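You operate a simulated robot arm through the tools that you are given. There is no shell and no other tool.

You are at the controls of a simulated robot arm. One attempt, no reset.

TASK
Move the lamp plug to the outlet by the radiator, then turn the lamp on by its key.
Fine: switch off before you pull; switch on once it is home.

It is judged by the outcome, as a careful person would: the job done as asked, and still so three seconds after it is handed in. It fails if anything else is knocked over, pushed out of place, dropped, spilled or broken.

THE ROBOT
A 6-joint arm with a two-finger parallel gripper, fixed in place. Base frame: the origin is on the floor under the middle of its stand, x ahead of it, y to its left, z up; the work surface is at about z = 0.72. Lengths are in m, angles in degrees, forces in N, time in s.
With the tool pointing down near the work surface it reaches from about 0.22 to 0.62 m from the base axis. Its first joint turns from -66.0 to 66.0 degrees. Payload 2.7 kg.
The TCP is the grasp point between the finger pads, 0.023 m short of the fingertips. In the tool frame z runs along the fingers and y along their closing line. Largest opening 0.094 m; finger width 0.038, thickness 0.01; the body of the gripper, 0.054 by 0.096 m, starts 0.039 m behind the TCP.
Orientation is that of the tool frame in the base frame, as a unit quaternion [x, y, z, w]. With the fingers straight down and closing along the base's y, the tool's x points along the base's -x, its y along +y and its z along -z.

THE INTERFACE
- The arm moves only by the tool move_arm. Its argument "deltas" is a list of rows, each an object (a shift or turn left out is 0, a gripper value left out holds the last) with "delta_pos": the shift along the tool's x, y, z in m, a list of three; "rot": the turn, a rotation vector about the tool's x, y, z in degrees, a list of three; "claw": the closure, from 0 (fully open) to 1 (shut). In form: [{"delta_pos": [x, y, z], "rot": [wx, wy, wz], "claw": claw}, ...]. A call has 1 to 20 rows; each row shifts and turns the commanded pose from where the row before left it, along the tool's axes as they then stand. A row lasts 0.2 s, in which the tool goes at most 0.05 m and 8.6 degrees; a call with a longer step from one row to the next is refused whole, and so is a gripper value outside its range. Where a pose cannot be reached the arm comes as near as it can. A force on the tool above 40 N (or 10 N above the force at the start of the call, whichever is more), or a blocked arm, ends the call early, and 0.2 s more pass. The fingers move at their own pace (about 0.045 m/s each) and stop on an object; they squeeze with about 43 N. The grip force told is the motor's: it shows also when the fingers shut on nothing. Time passes only in rows, and 0.2 s behind the last, so rows that do not move let the fingers close. It gives the time, the measured TCP pose, the force on the tool (base axes), the opening and the grip force at its end, in the units of the frame above (readings bear some noise), with the torque about the TCP (base axes, N m) and any sound that the robot's microphone picked up.
- Cameras (640 x 400 px; columns grow to the right, rows downward): "scene" is fixed at [0.0854, -0.4466, 1.3971]; the picture's right is [0.63, -0.77, 0.00], its down [-0.49, -0.40, -0.77] and it looks along [0.60, 0.49, -0.63] (base axes); focal length 319 px, centre (320, 200). "wrist" rides on the gripper at [0.086, 0.016, -0.074] in the tool frame; the picture's right is [-0.18, 0.98, 0.00], its down [-0.58, -0.11, -0.81] and it looks along [-0.79, -0.15, 0.59] (tool axes); focal length 243 px, centre (320, 200). There is no depth. A picture from a camera that has moved, and an enlarged one, comes with that camera's place and axes in the base frame and with its lens.
- capture(camera): a new picture of that camera. It takes no simulated time.
- enlarge(camera, box): a new picture of the part [left, top, right, bottom] of that camera's present view, enlarged. It takes no simulated time.
- sign_off(): hands the job in; it is judged then, once.

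Places have to be worked out from the pictures, the camera data and where the tool is seen. Open the gripper and draw the arm clear of the work before you hand the job in, unless the task says otherwise.

The tools are called after "Request:" as name(argument=value, ...) on one line, values as JSON. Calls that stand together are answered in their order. move_arm: Moves the arm, as the interface text tells. Its arguments: {"type":"object","properties":{"deltas":{"type":"array"}},"required":["deltas"]} The other tools are called the same way: capture (camera) takes a picture; enlarge (camera, box) takes an enlarged picture of a part of a camera's view; sign_off () hands the job in.

At the start:

```text
time_s: 0.0
ee_pos: [0.3264, -0.0108, 1.0673]
tcp_rot: [0.0, 1.0, 0.0, -0.001]
wrist_force: [0.1, 0.3, -0.3]
moment: [-0.01, 0.0, 0.0]
grip_width: 0.0939
finger_force: 0.1
```

scene: 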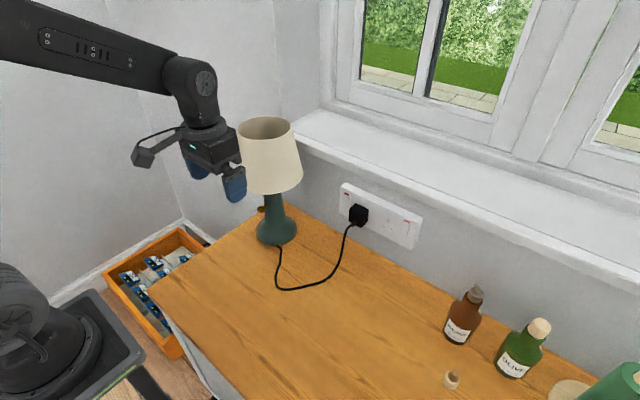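
wrist: 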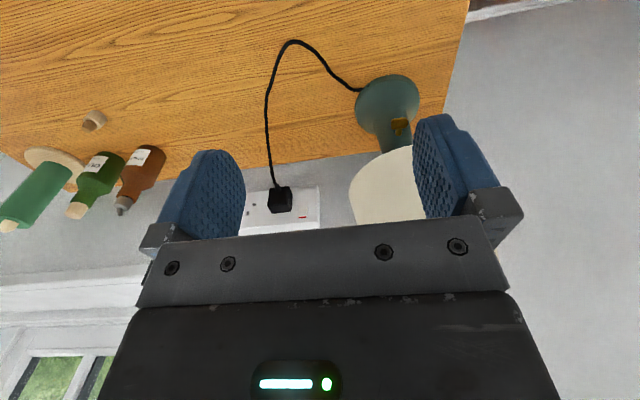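

I'll start by looking closer at the outlet, plug, lamp and surroundings before moving anything.

Request:
enlarge(camera="scene", box=[220, 100, 440, 300])

Request:
enlarge(camera="scene", box=[320, 160, 440, 260])

Request:
enlarge(camera="scene", box=[420, 200, 640, 400])

Request:
enlarge(camera="wrist", box=[220, 60, 460, 240])

```text
2.00 times, centred on (330, 200) of scene
camera zoom: at [0.0854, -0.4466, 1.3971], right [0.63, -0.77, 0.0], down [-0.49, -0.4, -0.77], along [0.6, 0.49, -0.63], focal length 639 px, centre (300, 200)
```

zoom: 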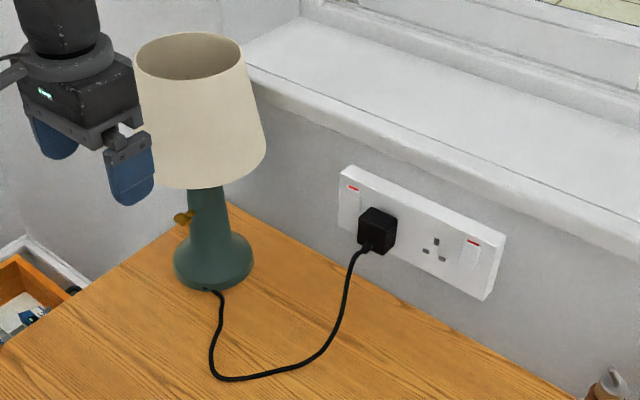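

```text
4.00 times, centred on (380, 210) of scene
camera zoom: at [0.0854, -0.4466, 1.3971], right [0.63, -0.77, 0.0], down [-0.49, -0.4, -0.77], along [0.6, 0.49, -0.63], focal length 1277 px, centre (80, 160)
```

zoom: 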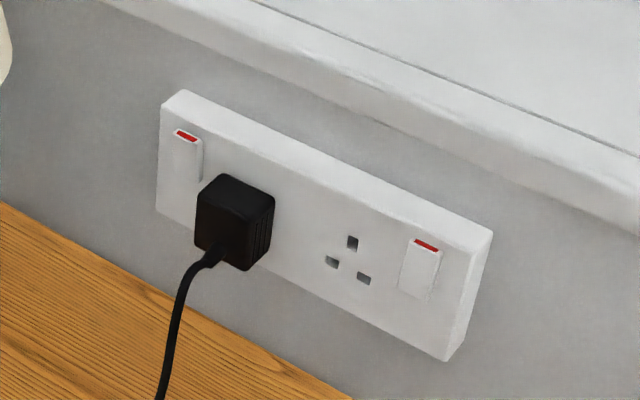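

```text
2.00 times, centred on (530, 300) of scene
camera zoom: at [0.0854, -0.4466, 1.3971], right [0.63, -0.77, 0.0], down [-0.49, -0.4, -0.77], along [0.6, 0.49, -0.63], focal length 639 px, centre (-100, 0)
```

zoom: 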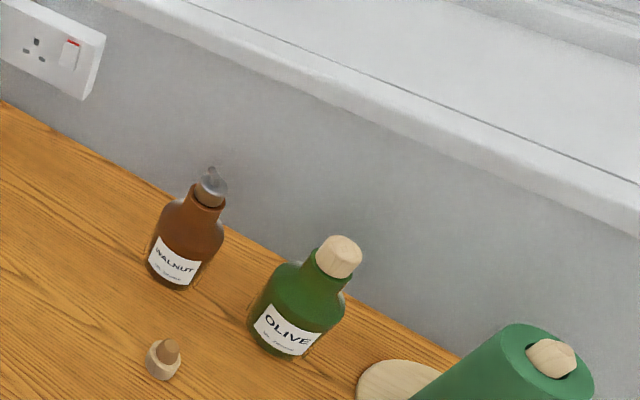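

```text
2.22 times, centred on (340, 150) of wrist
camera zoom: at [0.2417, 0.0054, 1.1433], right [0.18, 0.98, 0.0], down [0.58, -0.11, 0.81], along [0.79, -0.15, -0.59], focal length 539 px, centre (276, 311)
```

zoom: 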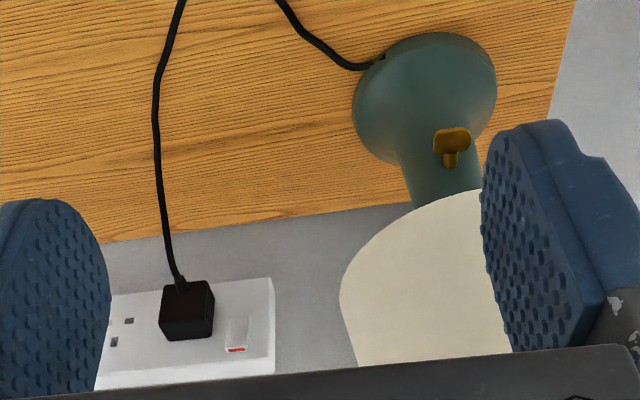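

The only socket I see so far is a double one on the back wall (plate front about x≈0.623, y −0.075…−0.29, z 0.82…0.91), with the plug in its left half; no radiator is in view yet. I'll turn the wrist camera to the right to look around for it without translating the arm.

Request:
move_arm(deltas=[{"rot": [0, 0, 8.5]}, {"rot": [0, 0, 8.5]}, {"rot": [0, 0, 8.5]}, {"rot": [0, 0, 8.5]}, {"rot": [0, 0, 8.5]}, {"rot": [0, 0, 8.5]}])

Request:
capture(camera="wrist")

Request:
capture(camera="scene")

```text
time_s: 1.4
ee_pos: [0.3282, -0.0096, 1.0675]
tcp_rot: [0.432, 0.902, 0.0, 0.0]
wrist_force: [0.4, -0.7, 0.1]
moment: [0.0, 0.0, -0.01]
grip_width: 0.0939
finger_force: 0.1
```

```text
taken
camera wrist: at [0.2866, 0.0667, 1.1431], right [0.88, 0.47, 0.0], down [0.28, -0.52, 0.81], along [0.38, -0.71, -0.59], focal length 243 px, centre (320, 200)
```

wrist: 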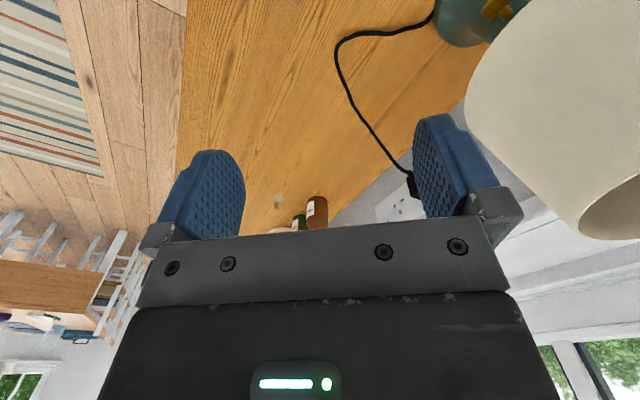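

```text
taken
```

scene: 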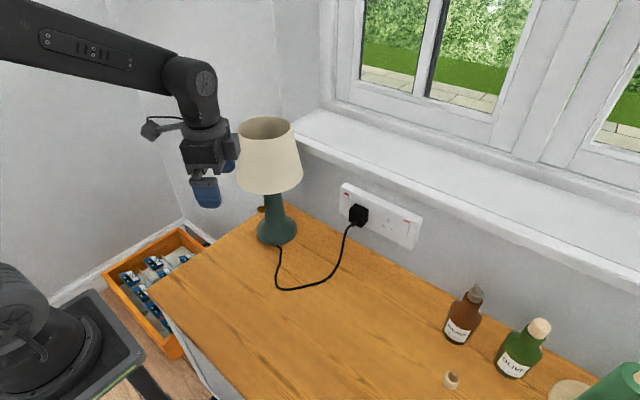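

To the right I see only the room (floor, rug, dining table and chairs), no radiator close by. Next I turn the camera back and on to the left.

Request:
move_arm(deltas=[{"rot": [0, 0, -8.5]}, {"rot": [0, 0, -8.5]}, {"rot": [0, 0, -8.5]}, {"rot": [0, 0, -8.5]}, {"rot": [0, 0, -8.5]}, {"rot": [0, 0, -8.5]}, {"rot": [0, 0, -8.5]}, {"rot": [0, 0, -8.5]}, {"rot": [0, 0, -8.5]}, {"rot": [0, 0, -8.5]}, {"rot": [0, 0, -8.5]}, {"rot": [0, 0, -8.5]}])

Request:
capture(camera="wrist")

Request:
capture(camera="scene")

```text
time_s: 4.0
ee_pos: [0.3281, -0.0095, 1.0682]
tcp_rot: [-0.432, 0.902, 0.0, -0.001]
wrist_force: [0.2, 0.9, 0.1]
moment: [0.02, -0.02, -0.01]
grip_width: 0.0939
finger_force: 0.1
```

```text
taken
camera wrist: at [0.2614, -0.068, 1.1434], right [-0.65, 0.76, 0.0], down [0.45, 0.38, 0.81], along [0.61, 0.52, -0.59], focal length 243 px, centre (320, 200)
```

wrist: 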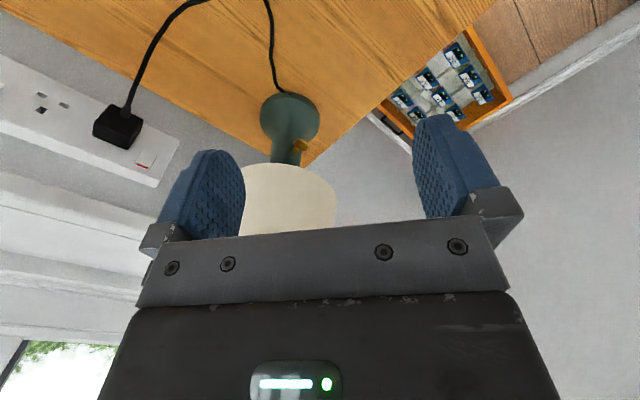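

```text
taken
```

scene: 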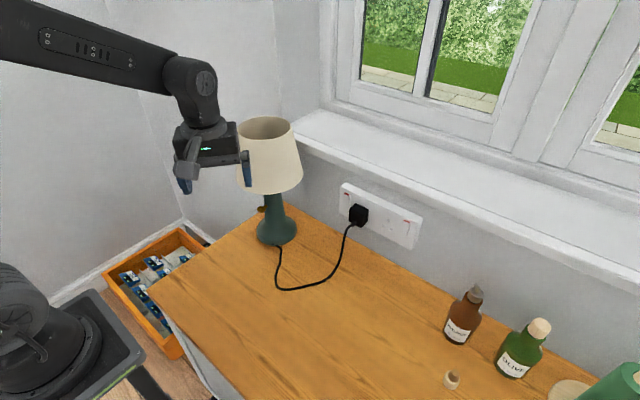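

No radiator to the left either (just the blank wall, the tray on the floor). I'll shift the hand along −y at this safe height and look along the back wall to the right, where the scene camera's view ends.

Request:
move_arm(deltas=[{"rot": [0, 0, 8.5]}, {"rot": [0, 0, 8.5]}, {"rot": [0, 0, 8.5]}, {"rot": [0, 0, 8.5]}, {"rot": [0, 0, 8.5]}, {"rot": [0, 0, 8.5]}, {"delta_pos": [0, -0.045, 0]}, {"delta_pos": [0, -0.045, 0]}, {"delta_pos": [0, -0.045, 0]}, {"delta_pos": [0, -0.045, 0]}, {"delta_pos": [0, -0.045, 0]}, {"delta_pos": [0, -0.045, 0]}, {"rot": [0, 0, 8.5]}, {"rot": [0, 0, 8.5]}, {"rot": [0, 0, 8.5]}, {"rot": [0, 0, 8.5]}])

Request:
capture(camera="wrist")

Request:
capture(camera="scene")

```text
time_s: 7.4
ee_pos: [0.3282, -0.2803, 1.0682]
tcp_rot: [0.294, 0.956, -0.001, 0.0]
wrist_force: [-0.2, -0.5, -0.1]
moment: [-0.01, 0.04, 0.0]
grip_width: 0.094
finger_force: 0.0
```

```text
taken
camera wrist: at [0.2659, -0.2188, 1.1435], right [0.7, 0.71, 0.0], down [0.42, -0.42, 0.81], along [0.57, -0.57, -0.59], focal length 243 px, centre (320, 200)
```

wrist: 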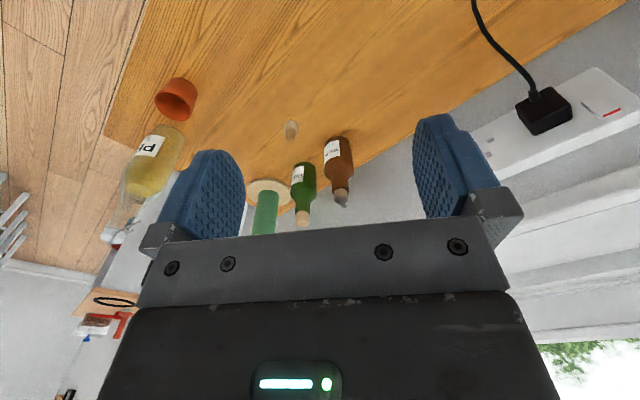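

```text
taken
```

scene: 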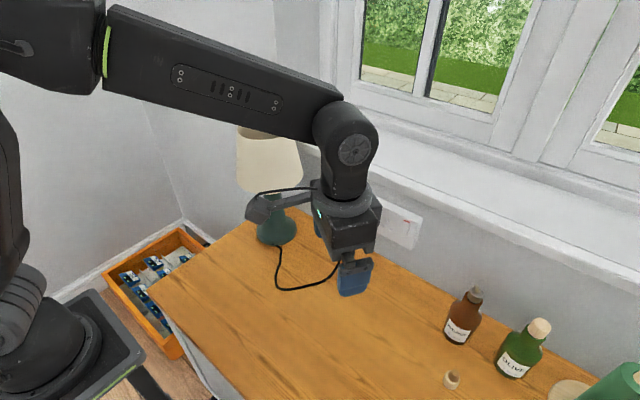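

There is more beyond the right end of the table; I'll enlarge that part of the wrist view.

Request:
enlarge(camera="wrist", box=[0, 160, 240, 400])

Request:
enlarge(camera="wrist", box=[200, 100, 440, 250])

Request:
enlarge(camera="wrist", box=[440, 0, 640, 240])

```text
1.67 times, centred on (120, 280) of wrist
camera zoom: at [0.2659, -0.2188, 1.1435], right [0.7, 0.71, 0.0], down [0.42, -0.42, 0.81], along [0.57, -0.57, -0.59], focal length 404 px, centre (653, 67)
```

zoom: 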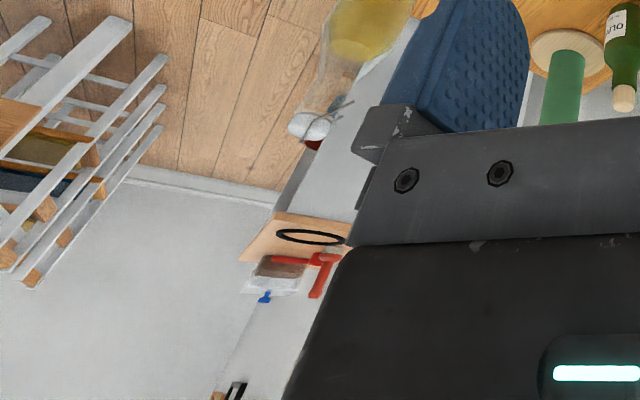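

```text
2.67 times, centred on (320, 175) of wrist
camera zoom: at [0.2659, -0.2188, 1.1435], right [0.7, 0.71, 0.0], down [0.42, -0.42, 0.81], along [0.57, -0.57, -0.59], focal length 647 px, centre (320, 267)
```

zoom: 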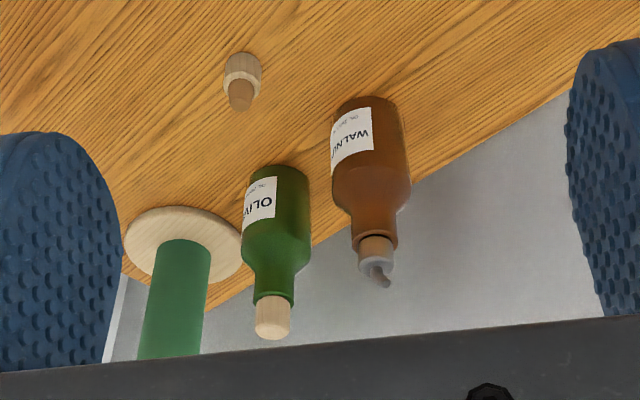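

```text
1.67 times, centred on (540, 120) of wrist
camera zoom: at [0.2659, -0.2188, 1.1435], right [0.7, 0.71, 0.0], down [0.42, -0.42, 0.81], along [0.57, -0.57, -0.59], focal length 404 px, centre (-47, 333)
```

zoom: 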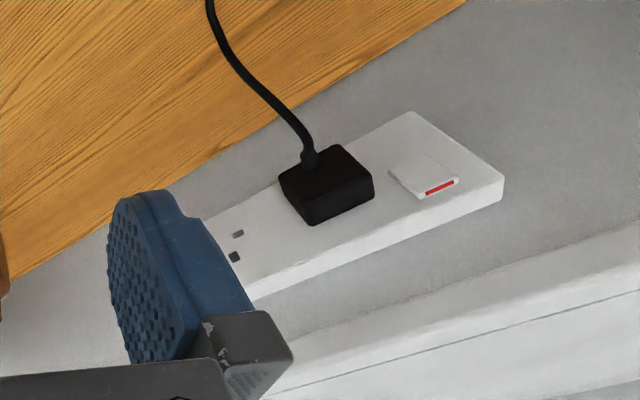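

There may be a pale panel on the wall past the green bottle. I'll turn the camera a bit more to the right and tip it upward to see what it is.

Request:
move_arm(deltas=[{"rot": [0, 0, 8.5]}, {"rot": [0, 0, 8.5]}])

Request:
capture(camera="wrist")

Request:
enlarge(camera="wrist", box=[220, 80, 440, 250])

```text
time_s: 8.0
ee_pos: [0.3285, -0.2798, 1.0682]
tcp_rot: [0.431, 0.902, 0.0, 0.0]
wrist_force: [0.1, 0.0, 0.6]
moment: [-0.03, -0.02, 0.0]
grip_width: 0.0937
finger_force: 0.1
```

```text
taken
camera wrist: at [0.2872, -0.2033, 1.1438], right [0.88, 0.47, 0.0], down [0.28, -0.52, 0.81], along [0.38, -0.71, -0.59], focal length 243 px, centre (320, 200)
```

wrist: 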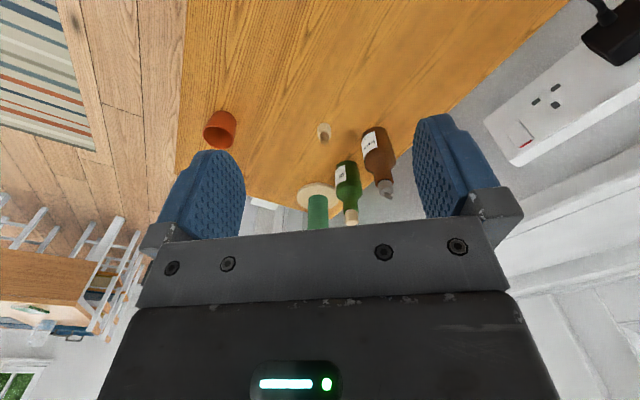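

```text
2.35 times, centred on (330, 165) of wrist
camera zoom: at [0.2872, -0.2033, 1.1438], right [0.88, 0.47, 0.0], down [0.28, -0.52, 0.81], along [0.38, -0.71, -0.59], focal length 571 px, centre (296, 282)
```

zoom: 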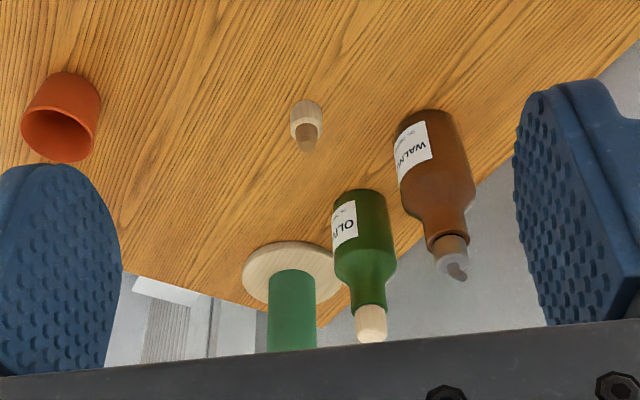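

A white ribbed panel with a flat top is visible low on the wall past the table's right end – likely the radiator. I'll tilt the hand to look more level and confirm it, and check whether there is another outlet near it.

Request:
move_arm(deltas=[{"rot": [0, -8.5, 0]}, {"rot": [0, -8.5, 0]}, {"rot": [0, -8.5, 0]}])

Request:
capture(camera="wrist")

Request:
enlarge(camera="wrist", box=[220, 0, 460, 240])

```text
time_s: 8.8
ee_pos: [0.3283, -0.28, 1.067]
tcp_rot: [0.42, 0.88, -0.096, 0.201]
wrist_force: [-0.3, -0.5, -0.2]
moment: [0.04, 0.06, 0.02]
grip_width: 0.0939
finger_force: 0.0
```

```text
taken
camera wrist: at [0.2718, -0.1849, 1.0987], right [0.87, 0.49, 0.08], down [0.03, -0.21, 0.98], along [0.5, -0.85, -0.19], focal length 243 px, centre (320, 200)
```

wrist: 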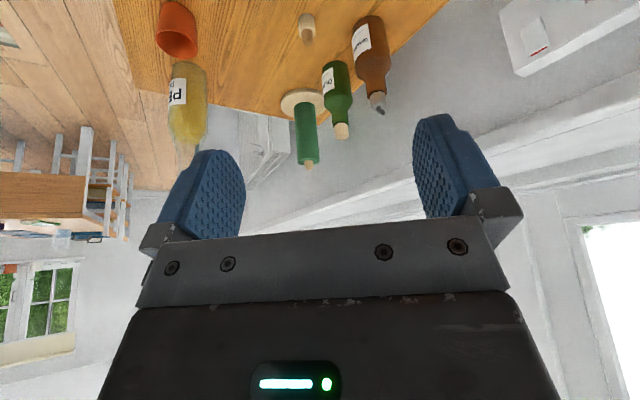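

```text
1.67 times, centred on (340, 120) of wrist
camera zoom: at [0.2718, -0.1849, 1.0987], right [0.87, 0.49, 0.08], down [0.03, -0.21, 0.98], along [0.5, -0.85, -0.19], focal length 404 px, centre (287, 333)
```

zoom: 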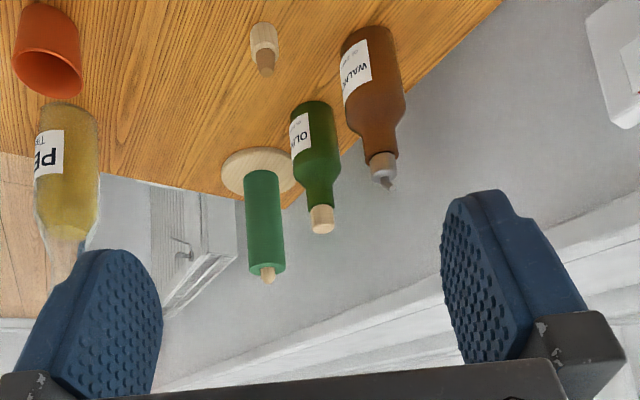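

The radiator (with its valve) stands on the back wall beyond the table's right end, and there's no other outlet near it, so the free right-hand socket of the double plate is "the outlet by the radiator". Now I look closely at the rocker switches, the plug and the lamp key.

Request:
enlarge(camera="scene", box=[395, 205, 425, 250])

Request:
enlarge(camera="scene", box=[335, 180, 375, 235])

Request:
enlarge(camera="wrist", box=[480, 0, 600, 100])

```text
8.89 times, centred on (410, 228) of scene
camera zoom: at [0.0854, -0.4466, 1.3971], right [0.63, -0.77, 0.0], down [-0.49, -0.4, -0.77], along [0.6, 0.49, -0.63], focal length 2839 px, centre (-480, -44)
```

zoom: 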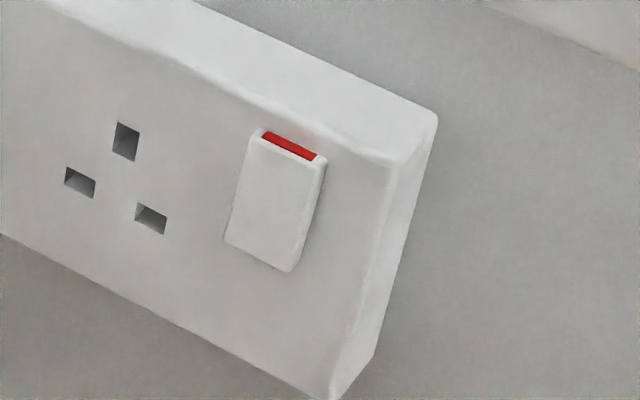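

```text
7.27 times, centred on (355, 208) of scene
camera zoom: at [0.0854, -0.4466, 1.3971], right [0.63, -0.77, 0.0], down [-0.49, -0.4, -0.77], along [0.6, 0.49, -0.63], focal length 2322 px, centre (66, 146)
```

zoom: 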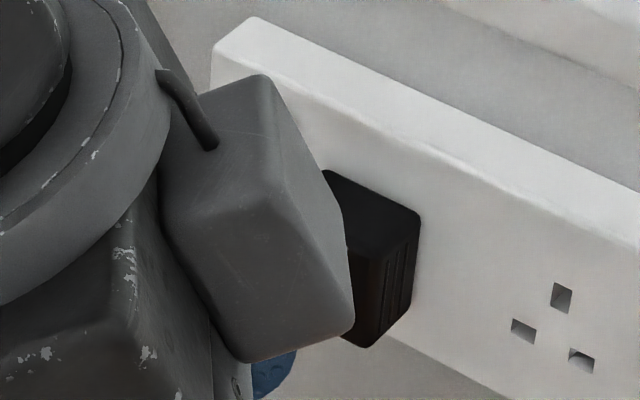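

```text
4.00 times, centred on (540, 50) of wrist
camera zoom: at [0.2718, -0.1849, 1.0987], right [0.87, 0.49, 0.08], down [0.03, -0.21, 0.98], along [0.5, -0.85, -0.19], focal length 970 px, centre (-560, 800)
```

zoom: 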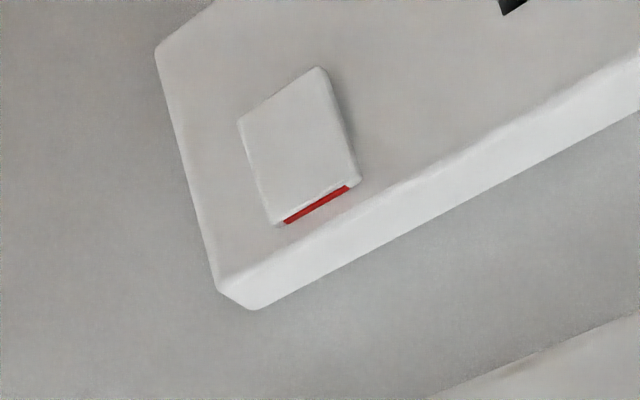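

The right switch has a red strip at its top edge; I need the left one for comparison, and the arm hides it now. I plan to work with the fingers horizontal (pointing at the wall) and the camera on top, so I undo the tilt and roll the wrist on to 180°.

Request:
move_arm(deltas=[{"rot": [0, 8.5, 0]}, {"rot": [0, 8.5, 0]}, {"rot": [0, 8.5, 0]}, {"rot": [0, 0, 8.6]}, {"rot": [0, 0, 8.6]}, {"rot": [0, 0, 8.6]}, {"rot": [0, 0, 8.6]}, {"rot": [0, 0, 8.6]}, {"rot": [0, 0, 8.6]}, {"rot": [0, 0, 8.6]}, {"rot": [0, 0, 8.6]}, {"rot": [0, 0, 8.6]}, {"rot": [0, 0, 8.6]}, {"rot": [0, 0, 8.6]}, {"rot": [0, 0, 8.6]}, {"rot": [0, 0, 8.6]}, {"rot": [0, 0, 8.6]}, {"rot": [0, 0, 8.6]}])

Request:
capture(camera="scene")

Request:
capture(camera="wrist")

```text
time_s: 12.6
ee_pos: [0.3281, -0.2809, 1.0682]
tcp_rot: [1.0, -0.002, 0.0, 0.0]
wrist_force: [0.5, 0.3, 1.5]
moment: [-0.01, 0.0, -0.03]
grip_width: 0.094
finger_force: 0.1
```

```text
taken
```

scene: 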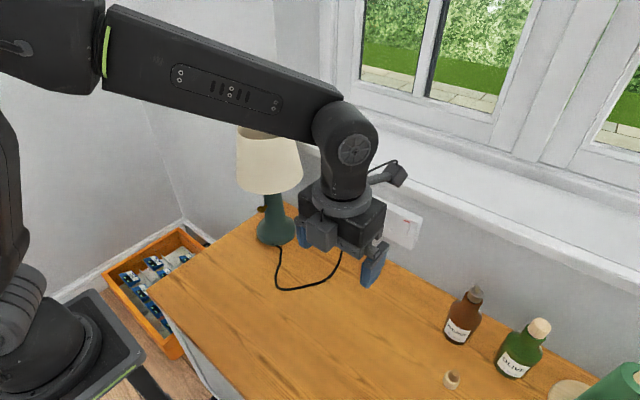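

```text
taken
camera wrist: at [0.4146, -0.297, 1.1435], right [-0.19, -0.98, 0.0], down [-0.58, 0.11, 0.81], along [-0.79, 0.15, -0.59], focal length 243 px, centre (320, 200)
```

wrist: 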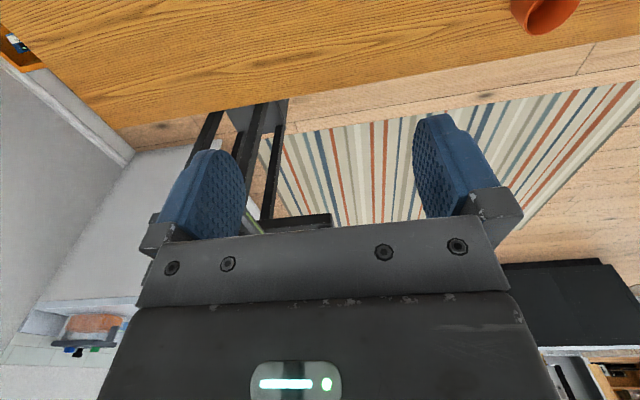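

The wrist roll worked. Now I move forward 0.10 m and tilt the fingers up to horizontal toward the wall, with TCP staying at z≈1.07, well clear of everything.

Request:
move_arm(deltas=[{"delta_pos": [0.04, 0, 0]}, {"delta_pos": [0.04, 0, 0]}, {"rot": [0, 8.5, 0]}, {"rot": [0, 8.5, 0]}, {"rot": [0, 8.5, 0]}, {"rot": [0, 8.5, 0]}, {"rot": [0, 8.5, 0]}, {"rot": [0, 8.5, 0]}, {"rot": [0, 8.5, 0]}, {"rot": [0, 8.5, 0]}, {"rot": [0, 8.5, 0]}, {"rot": [0, 8.5, 0]}, {"rot": [0, 5, 0]}, {}])

Request:
capture(camera="scene")

Request:
capture(camera="wrist")

```text
time_s: 15.6
ee_pos: [0.4086, -0.2809, 1.0671]
tcp_rot: [0.706, -0.001, 0.708, 0.001]
wrist_force: [-0.6, -0.4, 0.8]
moment: [-0.04, -0.01, 0.0]
grip_width: 0.0942
finger_force: 0.1
```

```text
taken
```

scene: 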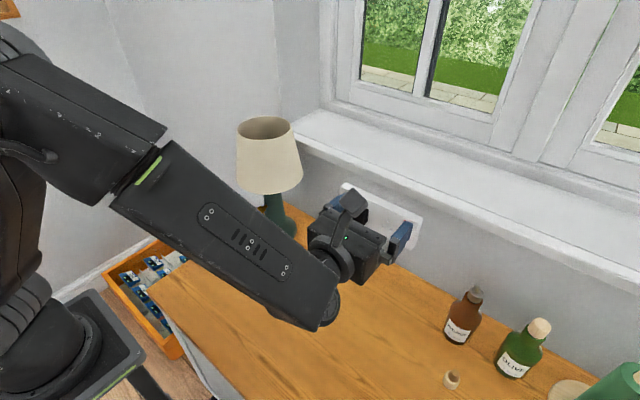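

```text
taken
camera wrist: at [0.3335, -0.2974, 1.1551], right [0.0, -0.98, -0.18], down [-0.81, 0.11, -0.58], along [0.59, 0.15, -0.79], focal length 243 px, centre (320, 200)
```

wrist: 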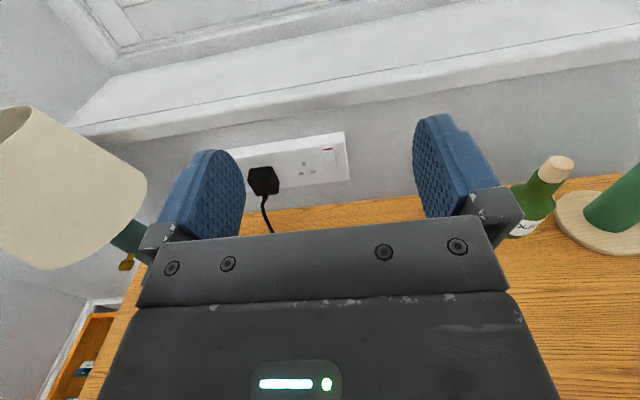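

This pose works: fingers point at the wall with the camera above. I'll enlarge the outlet in both views to read the switch positions and measure locations.

Request:
enlarge(camera="wrist", box=[210, 110, 370, 210])

Request:
enlarge(camera="scene", box=[335, 175, 375, 225])

Request:
enlarge(camera="scene", box=[220, 100, 340, 260])

```text
4.00 times, centred on (290, 160) of wrist
camera zoom: at [0.3335, -0.2974, 1.1551], right [0.0, -0.98, -0.18], down [-0.81, 0.11, -0.58], along [0.59, 0.15, -0.79], focal length 970 px, centre (440, 360)
```

zoom: 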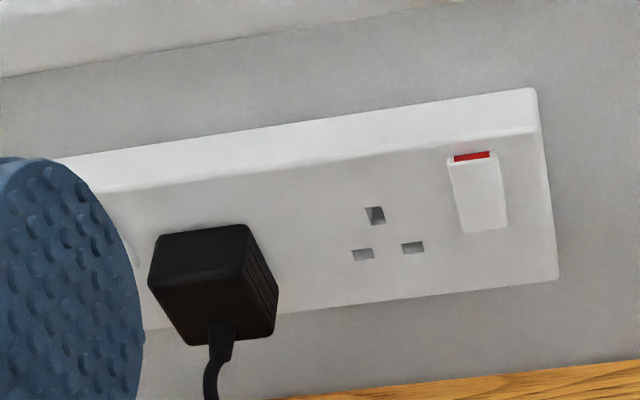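

```text
8.00 times, centred on (355, 200) of scene
camera zoom: at [0.0854, -0.4466, 1.3971], right [0.63, -0.77, 0.0], down [-0.49, -0.4, -0.77], along [0.6, 0.49, -0.63], focal length 2555 px, centre (40, 200)
```

zoom: 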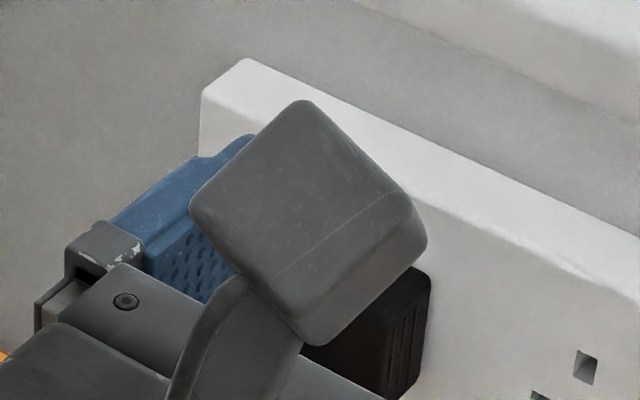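

```text
2.50 times, centred on (280, 180) of scene
camera zoom: at [0.0854, -0.4466, 1.3971], right [0.63, -0.77, 0.0], down [-0.49, -0.4, -0.77], along [0.6, 0.49, -0.63], focal length 798 px, centre (420, 250)
```

zoom: 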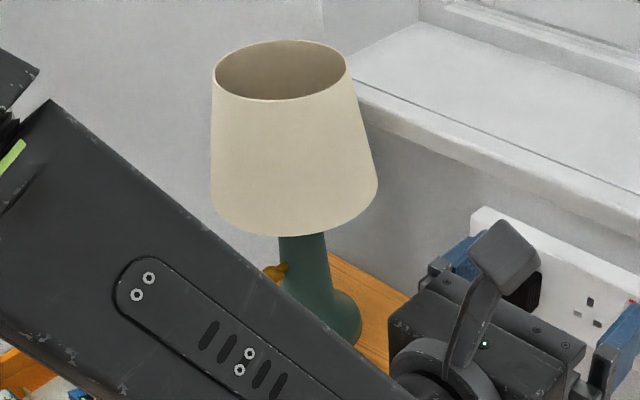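

The right rocker and the free socket are clear. I'll slide the hand toward +y by 0.12 m (to y≈−0.16) so both switches fall between the fingers in the wrist view.

Request:
move_arm(deltas=[{"delta_pos": [0, -0.04, 0]}, {"delta_pos": [0, -0.04, 0]}, {"delta_pos": [0, -0.04, 0]}, {}])

Request:
capture(camera="wrist")

Request:
enlarge(camera="wrist", box=[240, 100, 400, 200])

Request:
enlarge(camera="wrist", box=[0, 100, 240, 340])

```text
time_s: 16.6
ee_pos: [0.4079, -0.1595, 1.065]
tcp_rot: [0.707, 0.0, 0.707, 0.0]
wrist_force: [0.5, -0.7, 0.7]
moment: [0.01, 0.06, -0.02]
grip_width: 0.0941
finger_force: 0.1
```

```text
taken
camera wrist: at [0.334, -0.1755, 1.1531], right [0.0, -0.98, -0.18], down [-0.81, 0.11, -0.58], along [0.59, 0.15, -0.79], focal length 243 px, centre (320, 200)
```

wrist: 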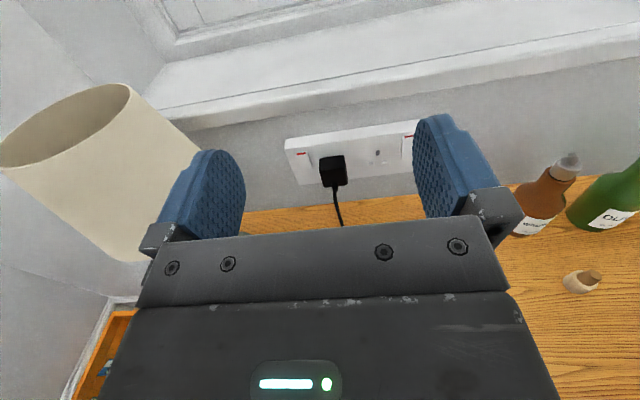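

```text
4.00 times, centred on (320, 150) of wrist
camera zoom: at [0.334, -0.1755, 1.1531], right [0.0, -0.98, -0.18], down [-0.81, 0.11, -0.58], along [0.59, 0.15, -0.79], focal length 970 px, centre (320, 400)
```

zoom: 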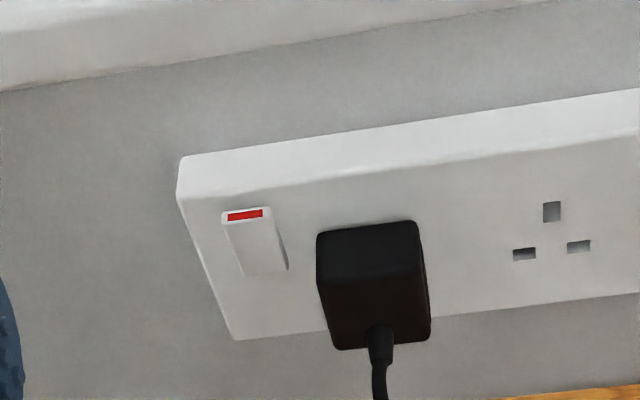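

```text
1.67 times, centred on (120, 220) of wrist
camera zoom: at [0.334, -0.1755, 1.1531], right [0.0, -0.98, -0.18], down [-0.81, 0.11, -0.58], along [0.59, 0.15, -0.79], focal length 404 px, centre (653, 167)
```

zoom: 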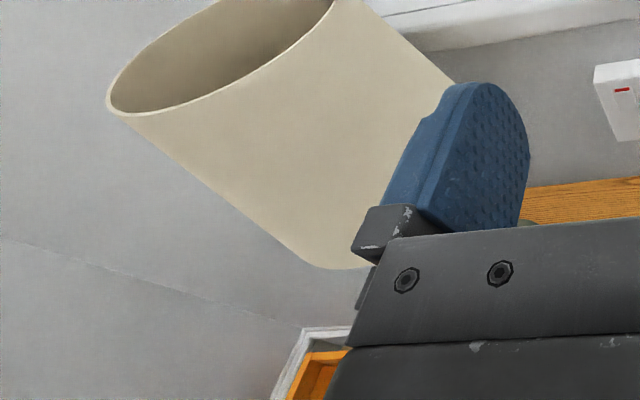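

Both switches are visible now. I'll zoom much closer on each rocker to see which way each is tilted.

Request:
enlarge(camera="wrist", box=[288, 145, 320, 175])

Request:
enlarge(camera="wrist", box=[390, 125, 422, 155])

Request:
enlarge(camera="scene", box=[335, 175, 375, 215])

Request:
capture(camera="scene")

```text
13.33 times, centred on (304, 160) of wrist
camera zoom: at [0.334, -0.1755, 1.1531], right [0.0, -0.98, -0.18], down [-0.81, 0.11, -0.58], along [0.59, 0.15, -0.79], focal length 3235 px, centre (533, 733)
```

zoom: 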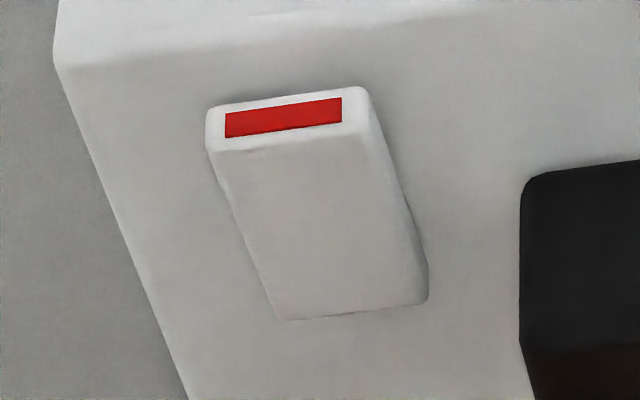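

```text
13.33 times, centred on (406, 140) of wrist
camera zoom: at [0.334, -0.1755, 1.1531], right [0.0, -0.98, -0.18], down [-0.81, 0.11, -0.58], along [0.59, 0.15, -0.79], focal length 3235 px, centre (-827, 1000)
```

zoom: 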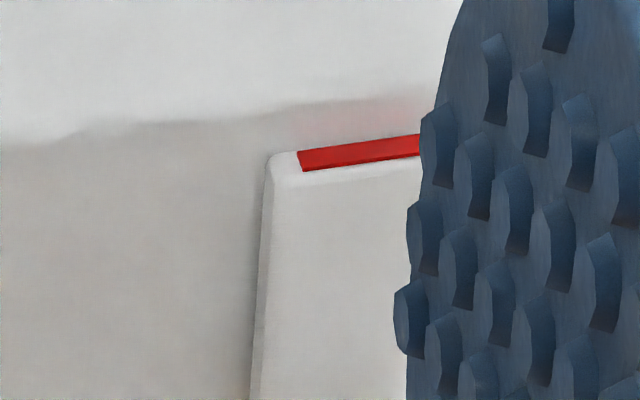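

```text
10.00 times, centred on (355, 195) of scene
camera zoom: at [0.0854, -0.4466, 1.3971], right [0.63, -0.77, 0.0], down [-0.49, -0.4, -0.77], along [0.6, 0.49, -0.63], focal length 3193 px, centre (-30, 250)
```

zoom: 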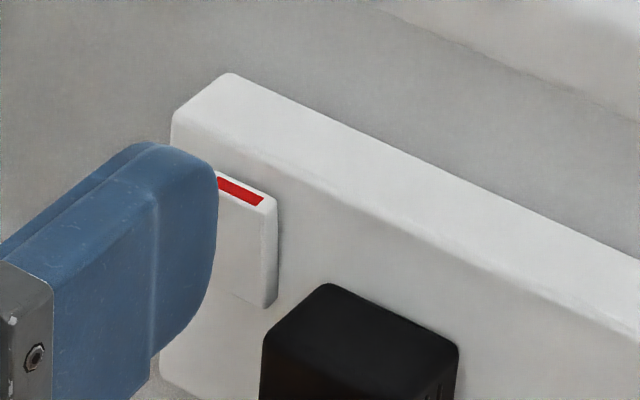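

```text
taken
```

scene: 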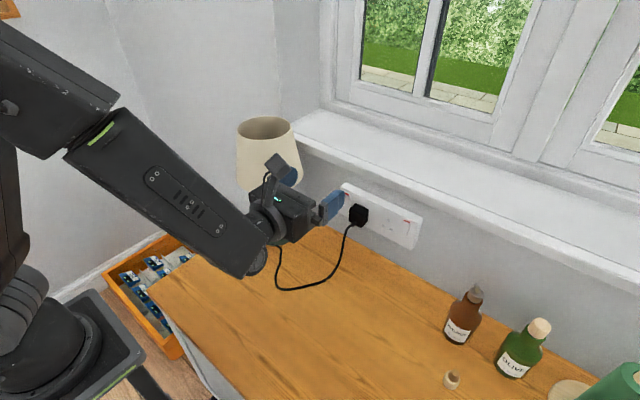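

Left rocker: its top edge stands out with the whole red bar showing (ON). Right rocker: its top is sunk in (OFF). So I press the left rocker's top (y≈−0.099, z≈0.890) with closed fingertips to switch it off; first I move in front of it with the fingers shut.

Request:
move_arm(deltas=[{"delta_pos": [-0.043, -0.015, 0], "claw": 1}, {"delta_pos": [-0.043, -0.015, 0], "claw": 1}, {"delta_pos": [-0.043, -0.015, 0]}, {"delta_pos": [-0.043, -0.0155, 0]}, {"delta_pos": [0, 0, 0.03]}, {"delta_pos": [0, 0, 0.03]}, {"delta_pos": [0, 0, 0.03]}, {"delta_pos": [0, 0, 0.03]}, {}])

Request:
capture(camera="wrist")

Request:
capture(camera="scene")

```text
time_s: 18.6
ee_pos: [0.527, -0.1017, 0.8942]
tcp_rot: [0.707, 0.0, 0.707, 0.0]
wrist_force: [-0.1, 0.7, -0.1]
moment: [-0.01, -0.01, 0.0]
grip_width: 0.0
finger_force: 42.6
```

```text
taken
camera wrist: at [0.4521, -0.1183, 0.9828], right [0.0, -0.98, -0.18], down [-0.81, 0.11, -0.58], along [0.59, 0.15, -0.79], focal length 243 px, centre (320, 200)
```

wrist: 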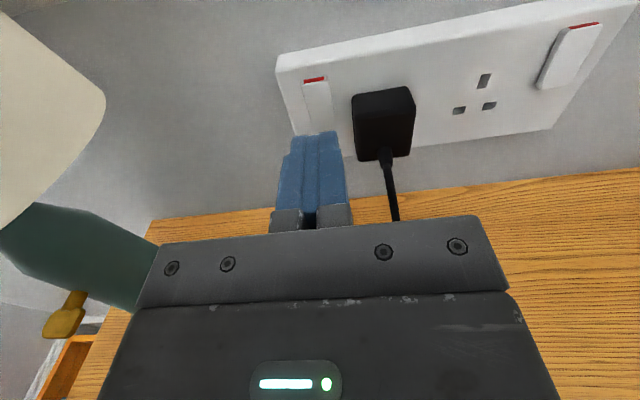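

```text
taken
```

scene: 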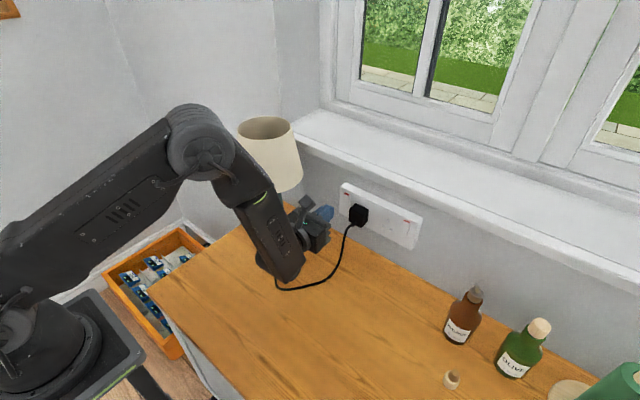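

The closed fingertips line up with the left rocker (tip column matches the rocker's). I lower 4 mm to aim at its upper part and push forward slowly, watching the force.

Request:
move_arm(deltas=[{"delta_pos": [-0.004, 0, 0]}, {"delta_pos": [0, 0, 0.025]}, {"delta_pos": [0, 0, 0.025]}, {"delta_pos": [0, 0, 0.004]}, {"delta_pos": [0, 0, 0.004]}, {"delta_pos": [0, 0, 0.003]}, {"delta_pos": [0, 0, 0.003]}, {"delta_pos": [0, 0, 0.003]}, {}])

Request:
enlarge(camera="wrist", box=[230, 20, 430, 220])

Request:
enlarge(camera="scene", box=[280, 160, 380, 260])

```text
time_s: 20.6
ee_pos: [0.593, -0.1006, 0.8924]
tcp_rot: [0.706, 0.0, 0.708, 0.0]
wrist_force: [-36.1, 1.1, 14.5]
moment: [-0.19, 0.03, 0.04]
grip_width: 0.0002
finger_force: 42.7
```

```text
2.00 times, centred on (330, 120) of wrist
camera zoom: at [0.5188, -0.1168, 0.9791], right [0.0, -0.98, -0.18], down [-0.81, 0.11, -0.58], along [0.59, 0.15, -0.79], focal length 485 px, centre (300, 360)
```

zoom: 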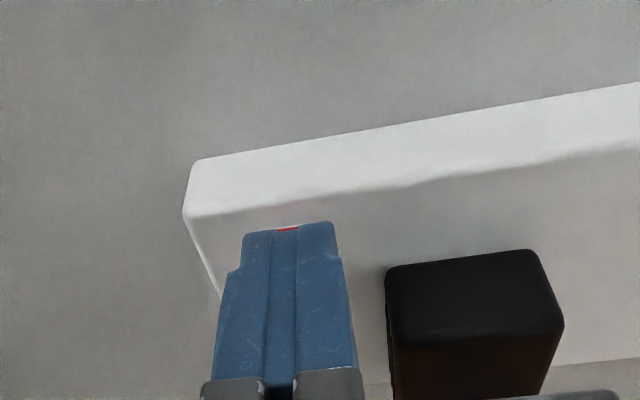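

```text
4.00 times, centred on (330, 210) of scene
camera zoom: at [0.0842, -0.4465, 1.3972], right [0.63, -0.77, 0.0], down [-0.49, -0.4, -0.77], along [0.6, 0.49, -0.63], focal length 1277 px, centre (280, 160)
```

zoom: 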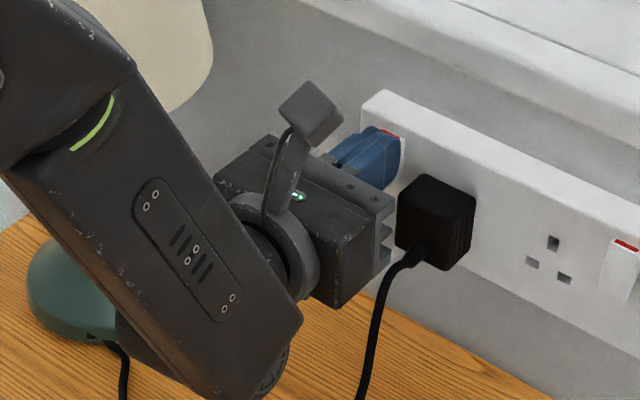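

Contact force is 36 N with the fingertip at x≈0.616, and no click was reported. I'll back off and look at whether the rocker changed.

Request:
move_arm(deltas=[{"delta_pos": [0, 0, -0.02]}, {"delta_pos": [0, 0, -0.03]}, {}])

Request:
enlarge(camera="wrist", box=[280, 50, 380, 150])

Request:
enlarge(camera="scene", box=[330, 175, 370, 215])

```text
time_s: 21.4
ee_pos: [0.544, -0.1009, 0.8912]
tcp_rot: [0.707, 0.0, 0.707, -0.001]
wrist_force: [0.0, -0.3, 0.1]
moment: [-0.02, 0.02, -0.05]
grip_width: 0.0
finger_force: 42.7
```

```text
4.00 times, centred on (330, 100) of wrist
camera zoom: at [0.4696, -0.1169, 0.9791], right [0.0, -0.98, -0.18], down [-0.81, 0.11, -0.58], along [0.59, 0.15, -0.79], focal length 970 px, centre (280, 600)
```

zoom: 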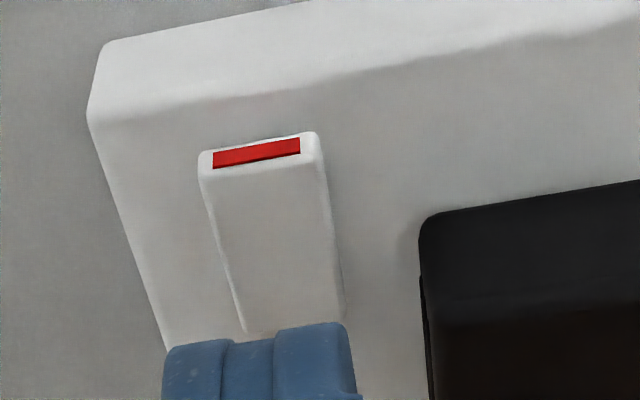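

```text
10.00 times, centred on (350, 195) of scene
camera zoom: at [0.0854, -0.4466, 1.3971], right [0.63, -0.77, 0.0], down [-0.49, -0.4, -0.77], along [0.6, 0.49, -0.63], focal length 3193 px, centre (20, 250)
```

zoom: 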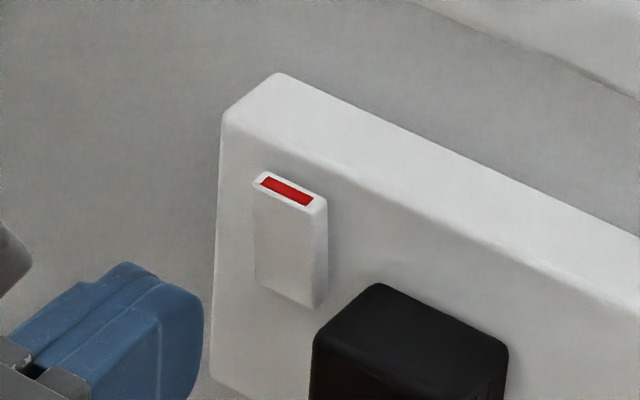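

The rocker is still ON (top out, full red bar). The moment reading suggests my contact was about 9 mm below the finger axis, i.e. near the rocker's pivot. I'll look at the fingertip shape more closely before pressing again.

Request:
enlarge(camera="scene", box=[305, 180, 365, 240])

Request:
enlarge(camera="wrist", box=[260, 110, 380, 240])

```text
6.67 times, centred on (335, 210) of scene
camera zoom: at [0.0854, -0.4466, 1.3971], right [0.63, -0.77, 0.0], down [-0.49, -0.4, -0.77], along [0.6, 0.49, -0.63], focal length 2129 px, centre (220, 133)
```

zoom: 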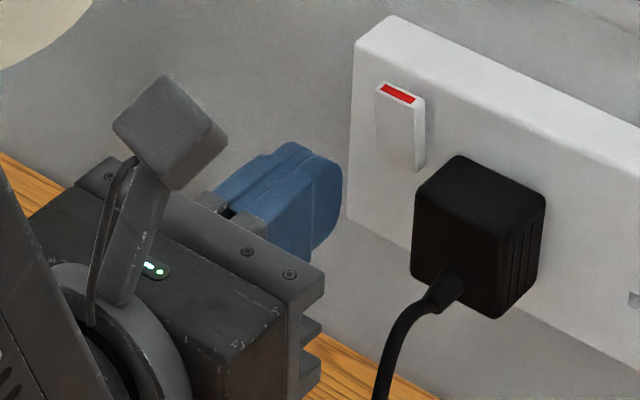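

```text
3.08 times, centred on (320, 175) of wrist
camera zoom: at [0.4696, -0.1169, 0.9791], right [0.0, -0.98, -0.18], down [-0.81, 0.11, -0.58], along [0.59, 0.15, -0.79], focal length 746 px, centre (320, 277)
```

zoom: 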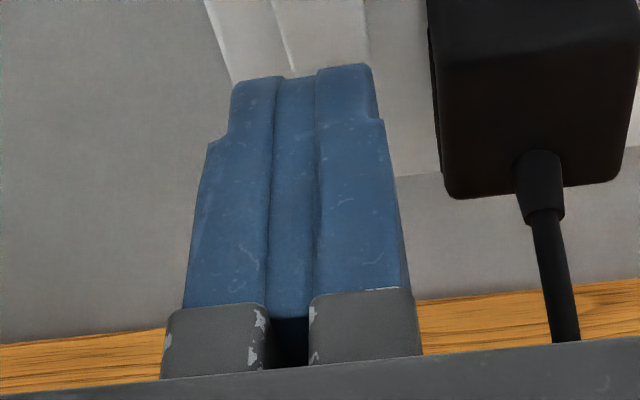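

The fingertips are rounded tongues. I raise the tip about 10 mm (z≈0.901) so it bears on the rocker's top edge, and press forward again in small steps.

Request:
move_arm(deltas=[{"delta_pos": [0.0095, 0, 0]}, {"delta_pos": [0, 0, 0.02]}, {"delta_pos": [0, 0, 0.02]}, {"delta_pos": [0, 0, 0.003]}, {"delta_pos": [0, 0, 0.003]}, {"delta_pos": [0, 0, 0.002]}, {"delta_pos": [0, 0, 0.002]}, {"delta_pos": [0, 0, 0.002]}])

Request:
enlarge(camera="wrist", box=[260, 60, 380, 180])

Request:
enlarge(camera="scene", box=[315, 175, 375, 235])

```text
time_s: 23.3
ee_pos: [0.5936, -0.0996, 0.9012]
tcp_rot: [0.706, 0.001, 0.708, -0.001]
wrist_force: [-17.6, 0.1, 8.4]
moment: [0.07, 0.12, -0.01]
grip_width: 0.0
finger_force: 42.8
stopped in row 8: the force on the tool passed its limit at 43 N (the readings are from after the stop); the commanded pose is now the measured one
```

```text
3.33 times, centred on (320, 120) of wrist
camera zoom: at [0.519, -0.1164, 0.9888], right [0.0, -0.98, -0.18], down [-0.81, 0.11, -0.58], along [0.59, 0.15, -0.79], focal length 809 px, centre (320, 467)
```

zoom: 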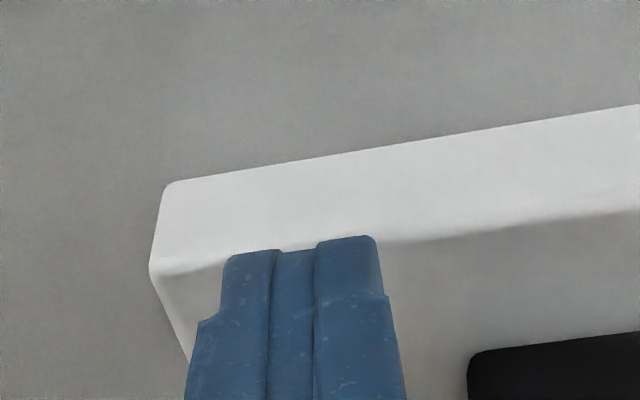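

```text
6.67 times, centred on (345, 205) of scene
camera zoom: at [0.0848, -0.4465, 1.3972], right [0.63, -0.77, 0.0], down [-0.49, -0.4, -0.77], along [0.6, 0.49, -0.63], focal length 2129 px, centre (153, 167)
```

zoom: 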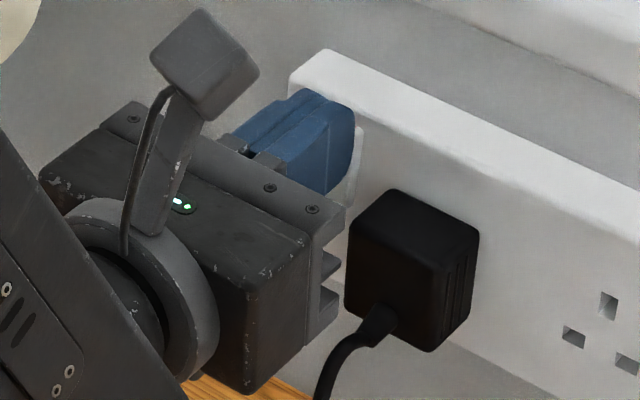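

The force peaked at 43 N and then fell to 18 N, so something may have given way. I back off to see the rocker.

Request:
move_arm(deltas=[{"delta_pos": [0, 0, -0.02]}, {"delta_pos": [0, 0, -0.03]}, {}])

Request:
enlarge(camera="wrist", box=[280, 50, 380, 150])

Request:
enlarge(camera="scene", box=[330, 175, 370, 215])

```text
time_s: 24.1
ee_pos: [0.5435, -0.1002, 0.9004]
tcp_rot: [0.707, 0.001, 0.707, -0.001]
wrist_force: [0.4, 0.2, 0.1]
moment: [-0.01, 0.06, 0.0]
grip_width: 0.0001
finger_force: 42.8
```

```text
4.00 times, centred on (330, 100) of wrist
camera zoom: at [0.4689, -0.1178, 0.989], right [0.0, -0.98, -0.18], down [-0.81, 0.11, -0.58], along [0.59, 0.15, -0.79], focal length 970 px, centre (280, 600)
```

zoom: 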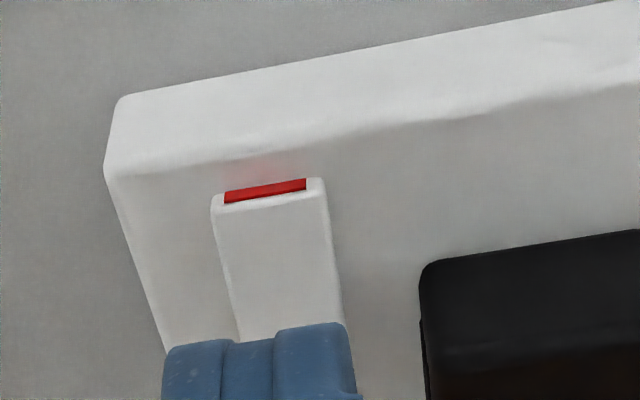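

```text
10.00 times, centred on (350, 195) of scene
camera zoom: at [0.0854, -0.4466, 1.3971], right [0.63, -0.77, 0.0], down [-0.49, -0.4, -0.77], along [0.6, 0.49, -0.63], focal length 3193 px, centre (20, 250)
```

zoom: 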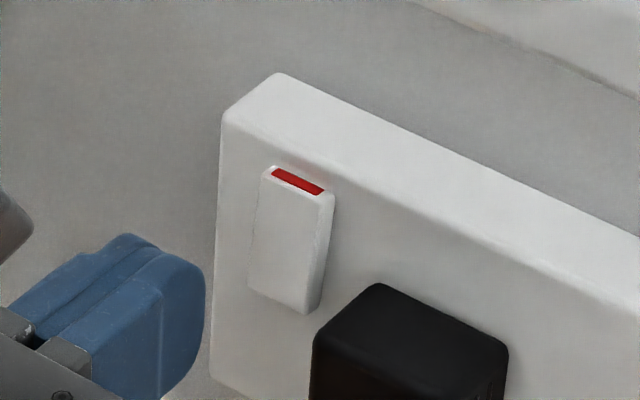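

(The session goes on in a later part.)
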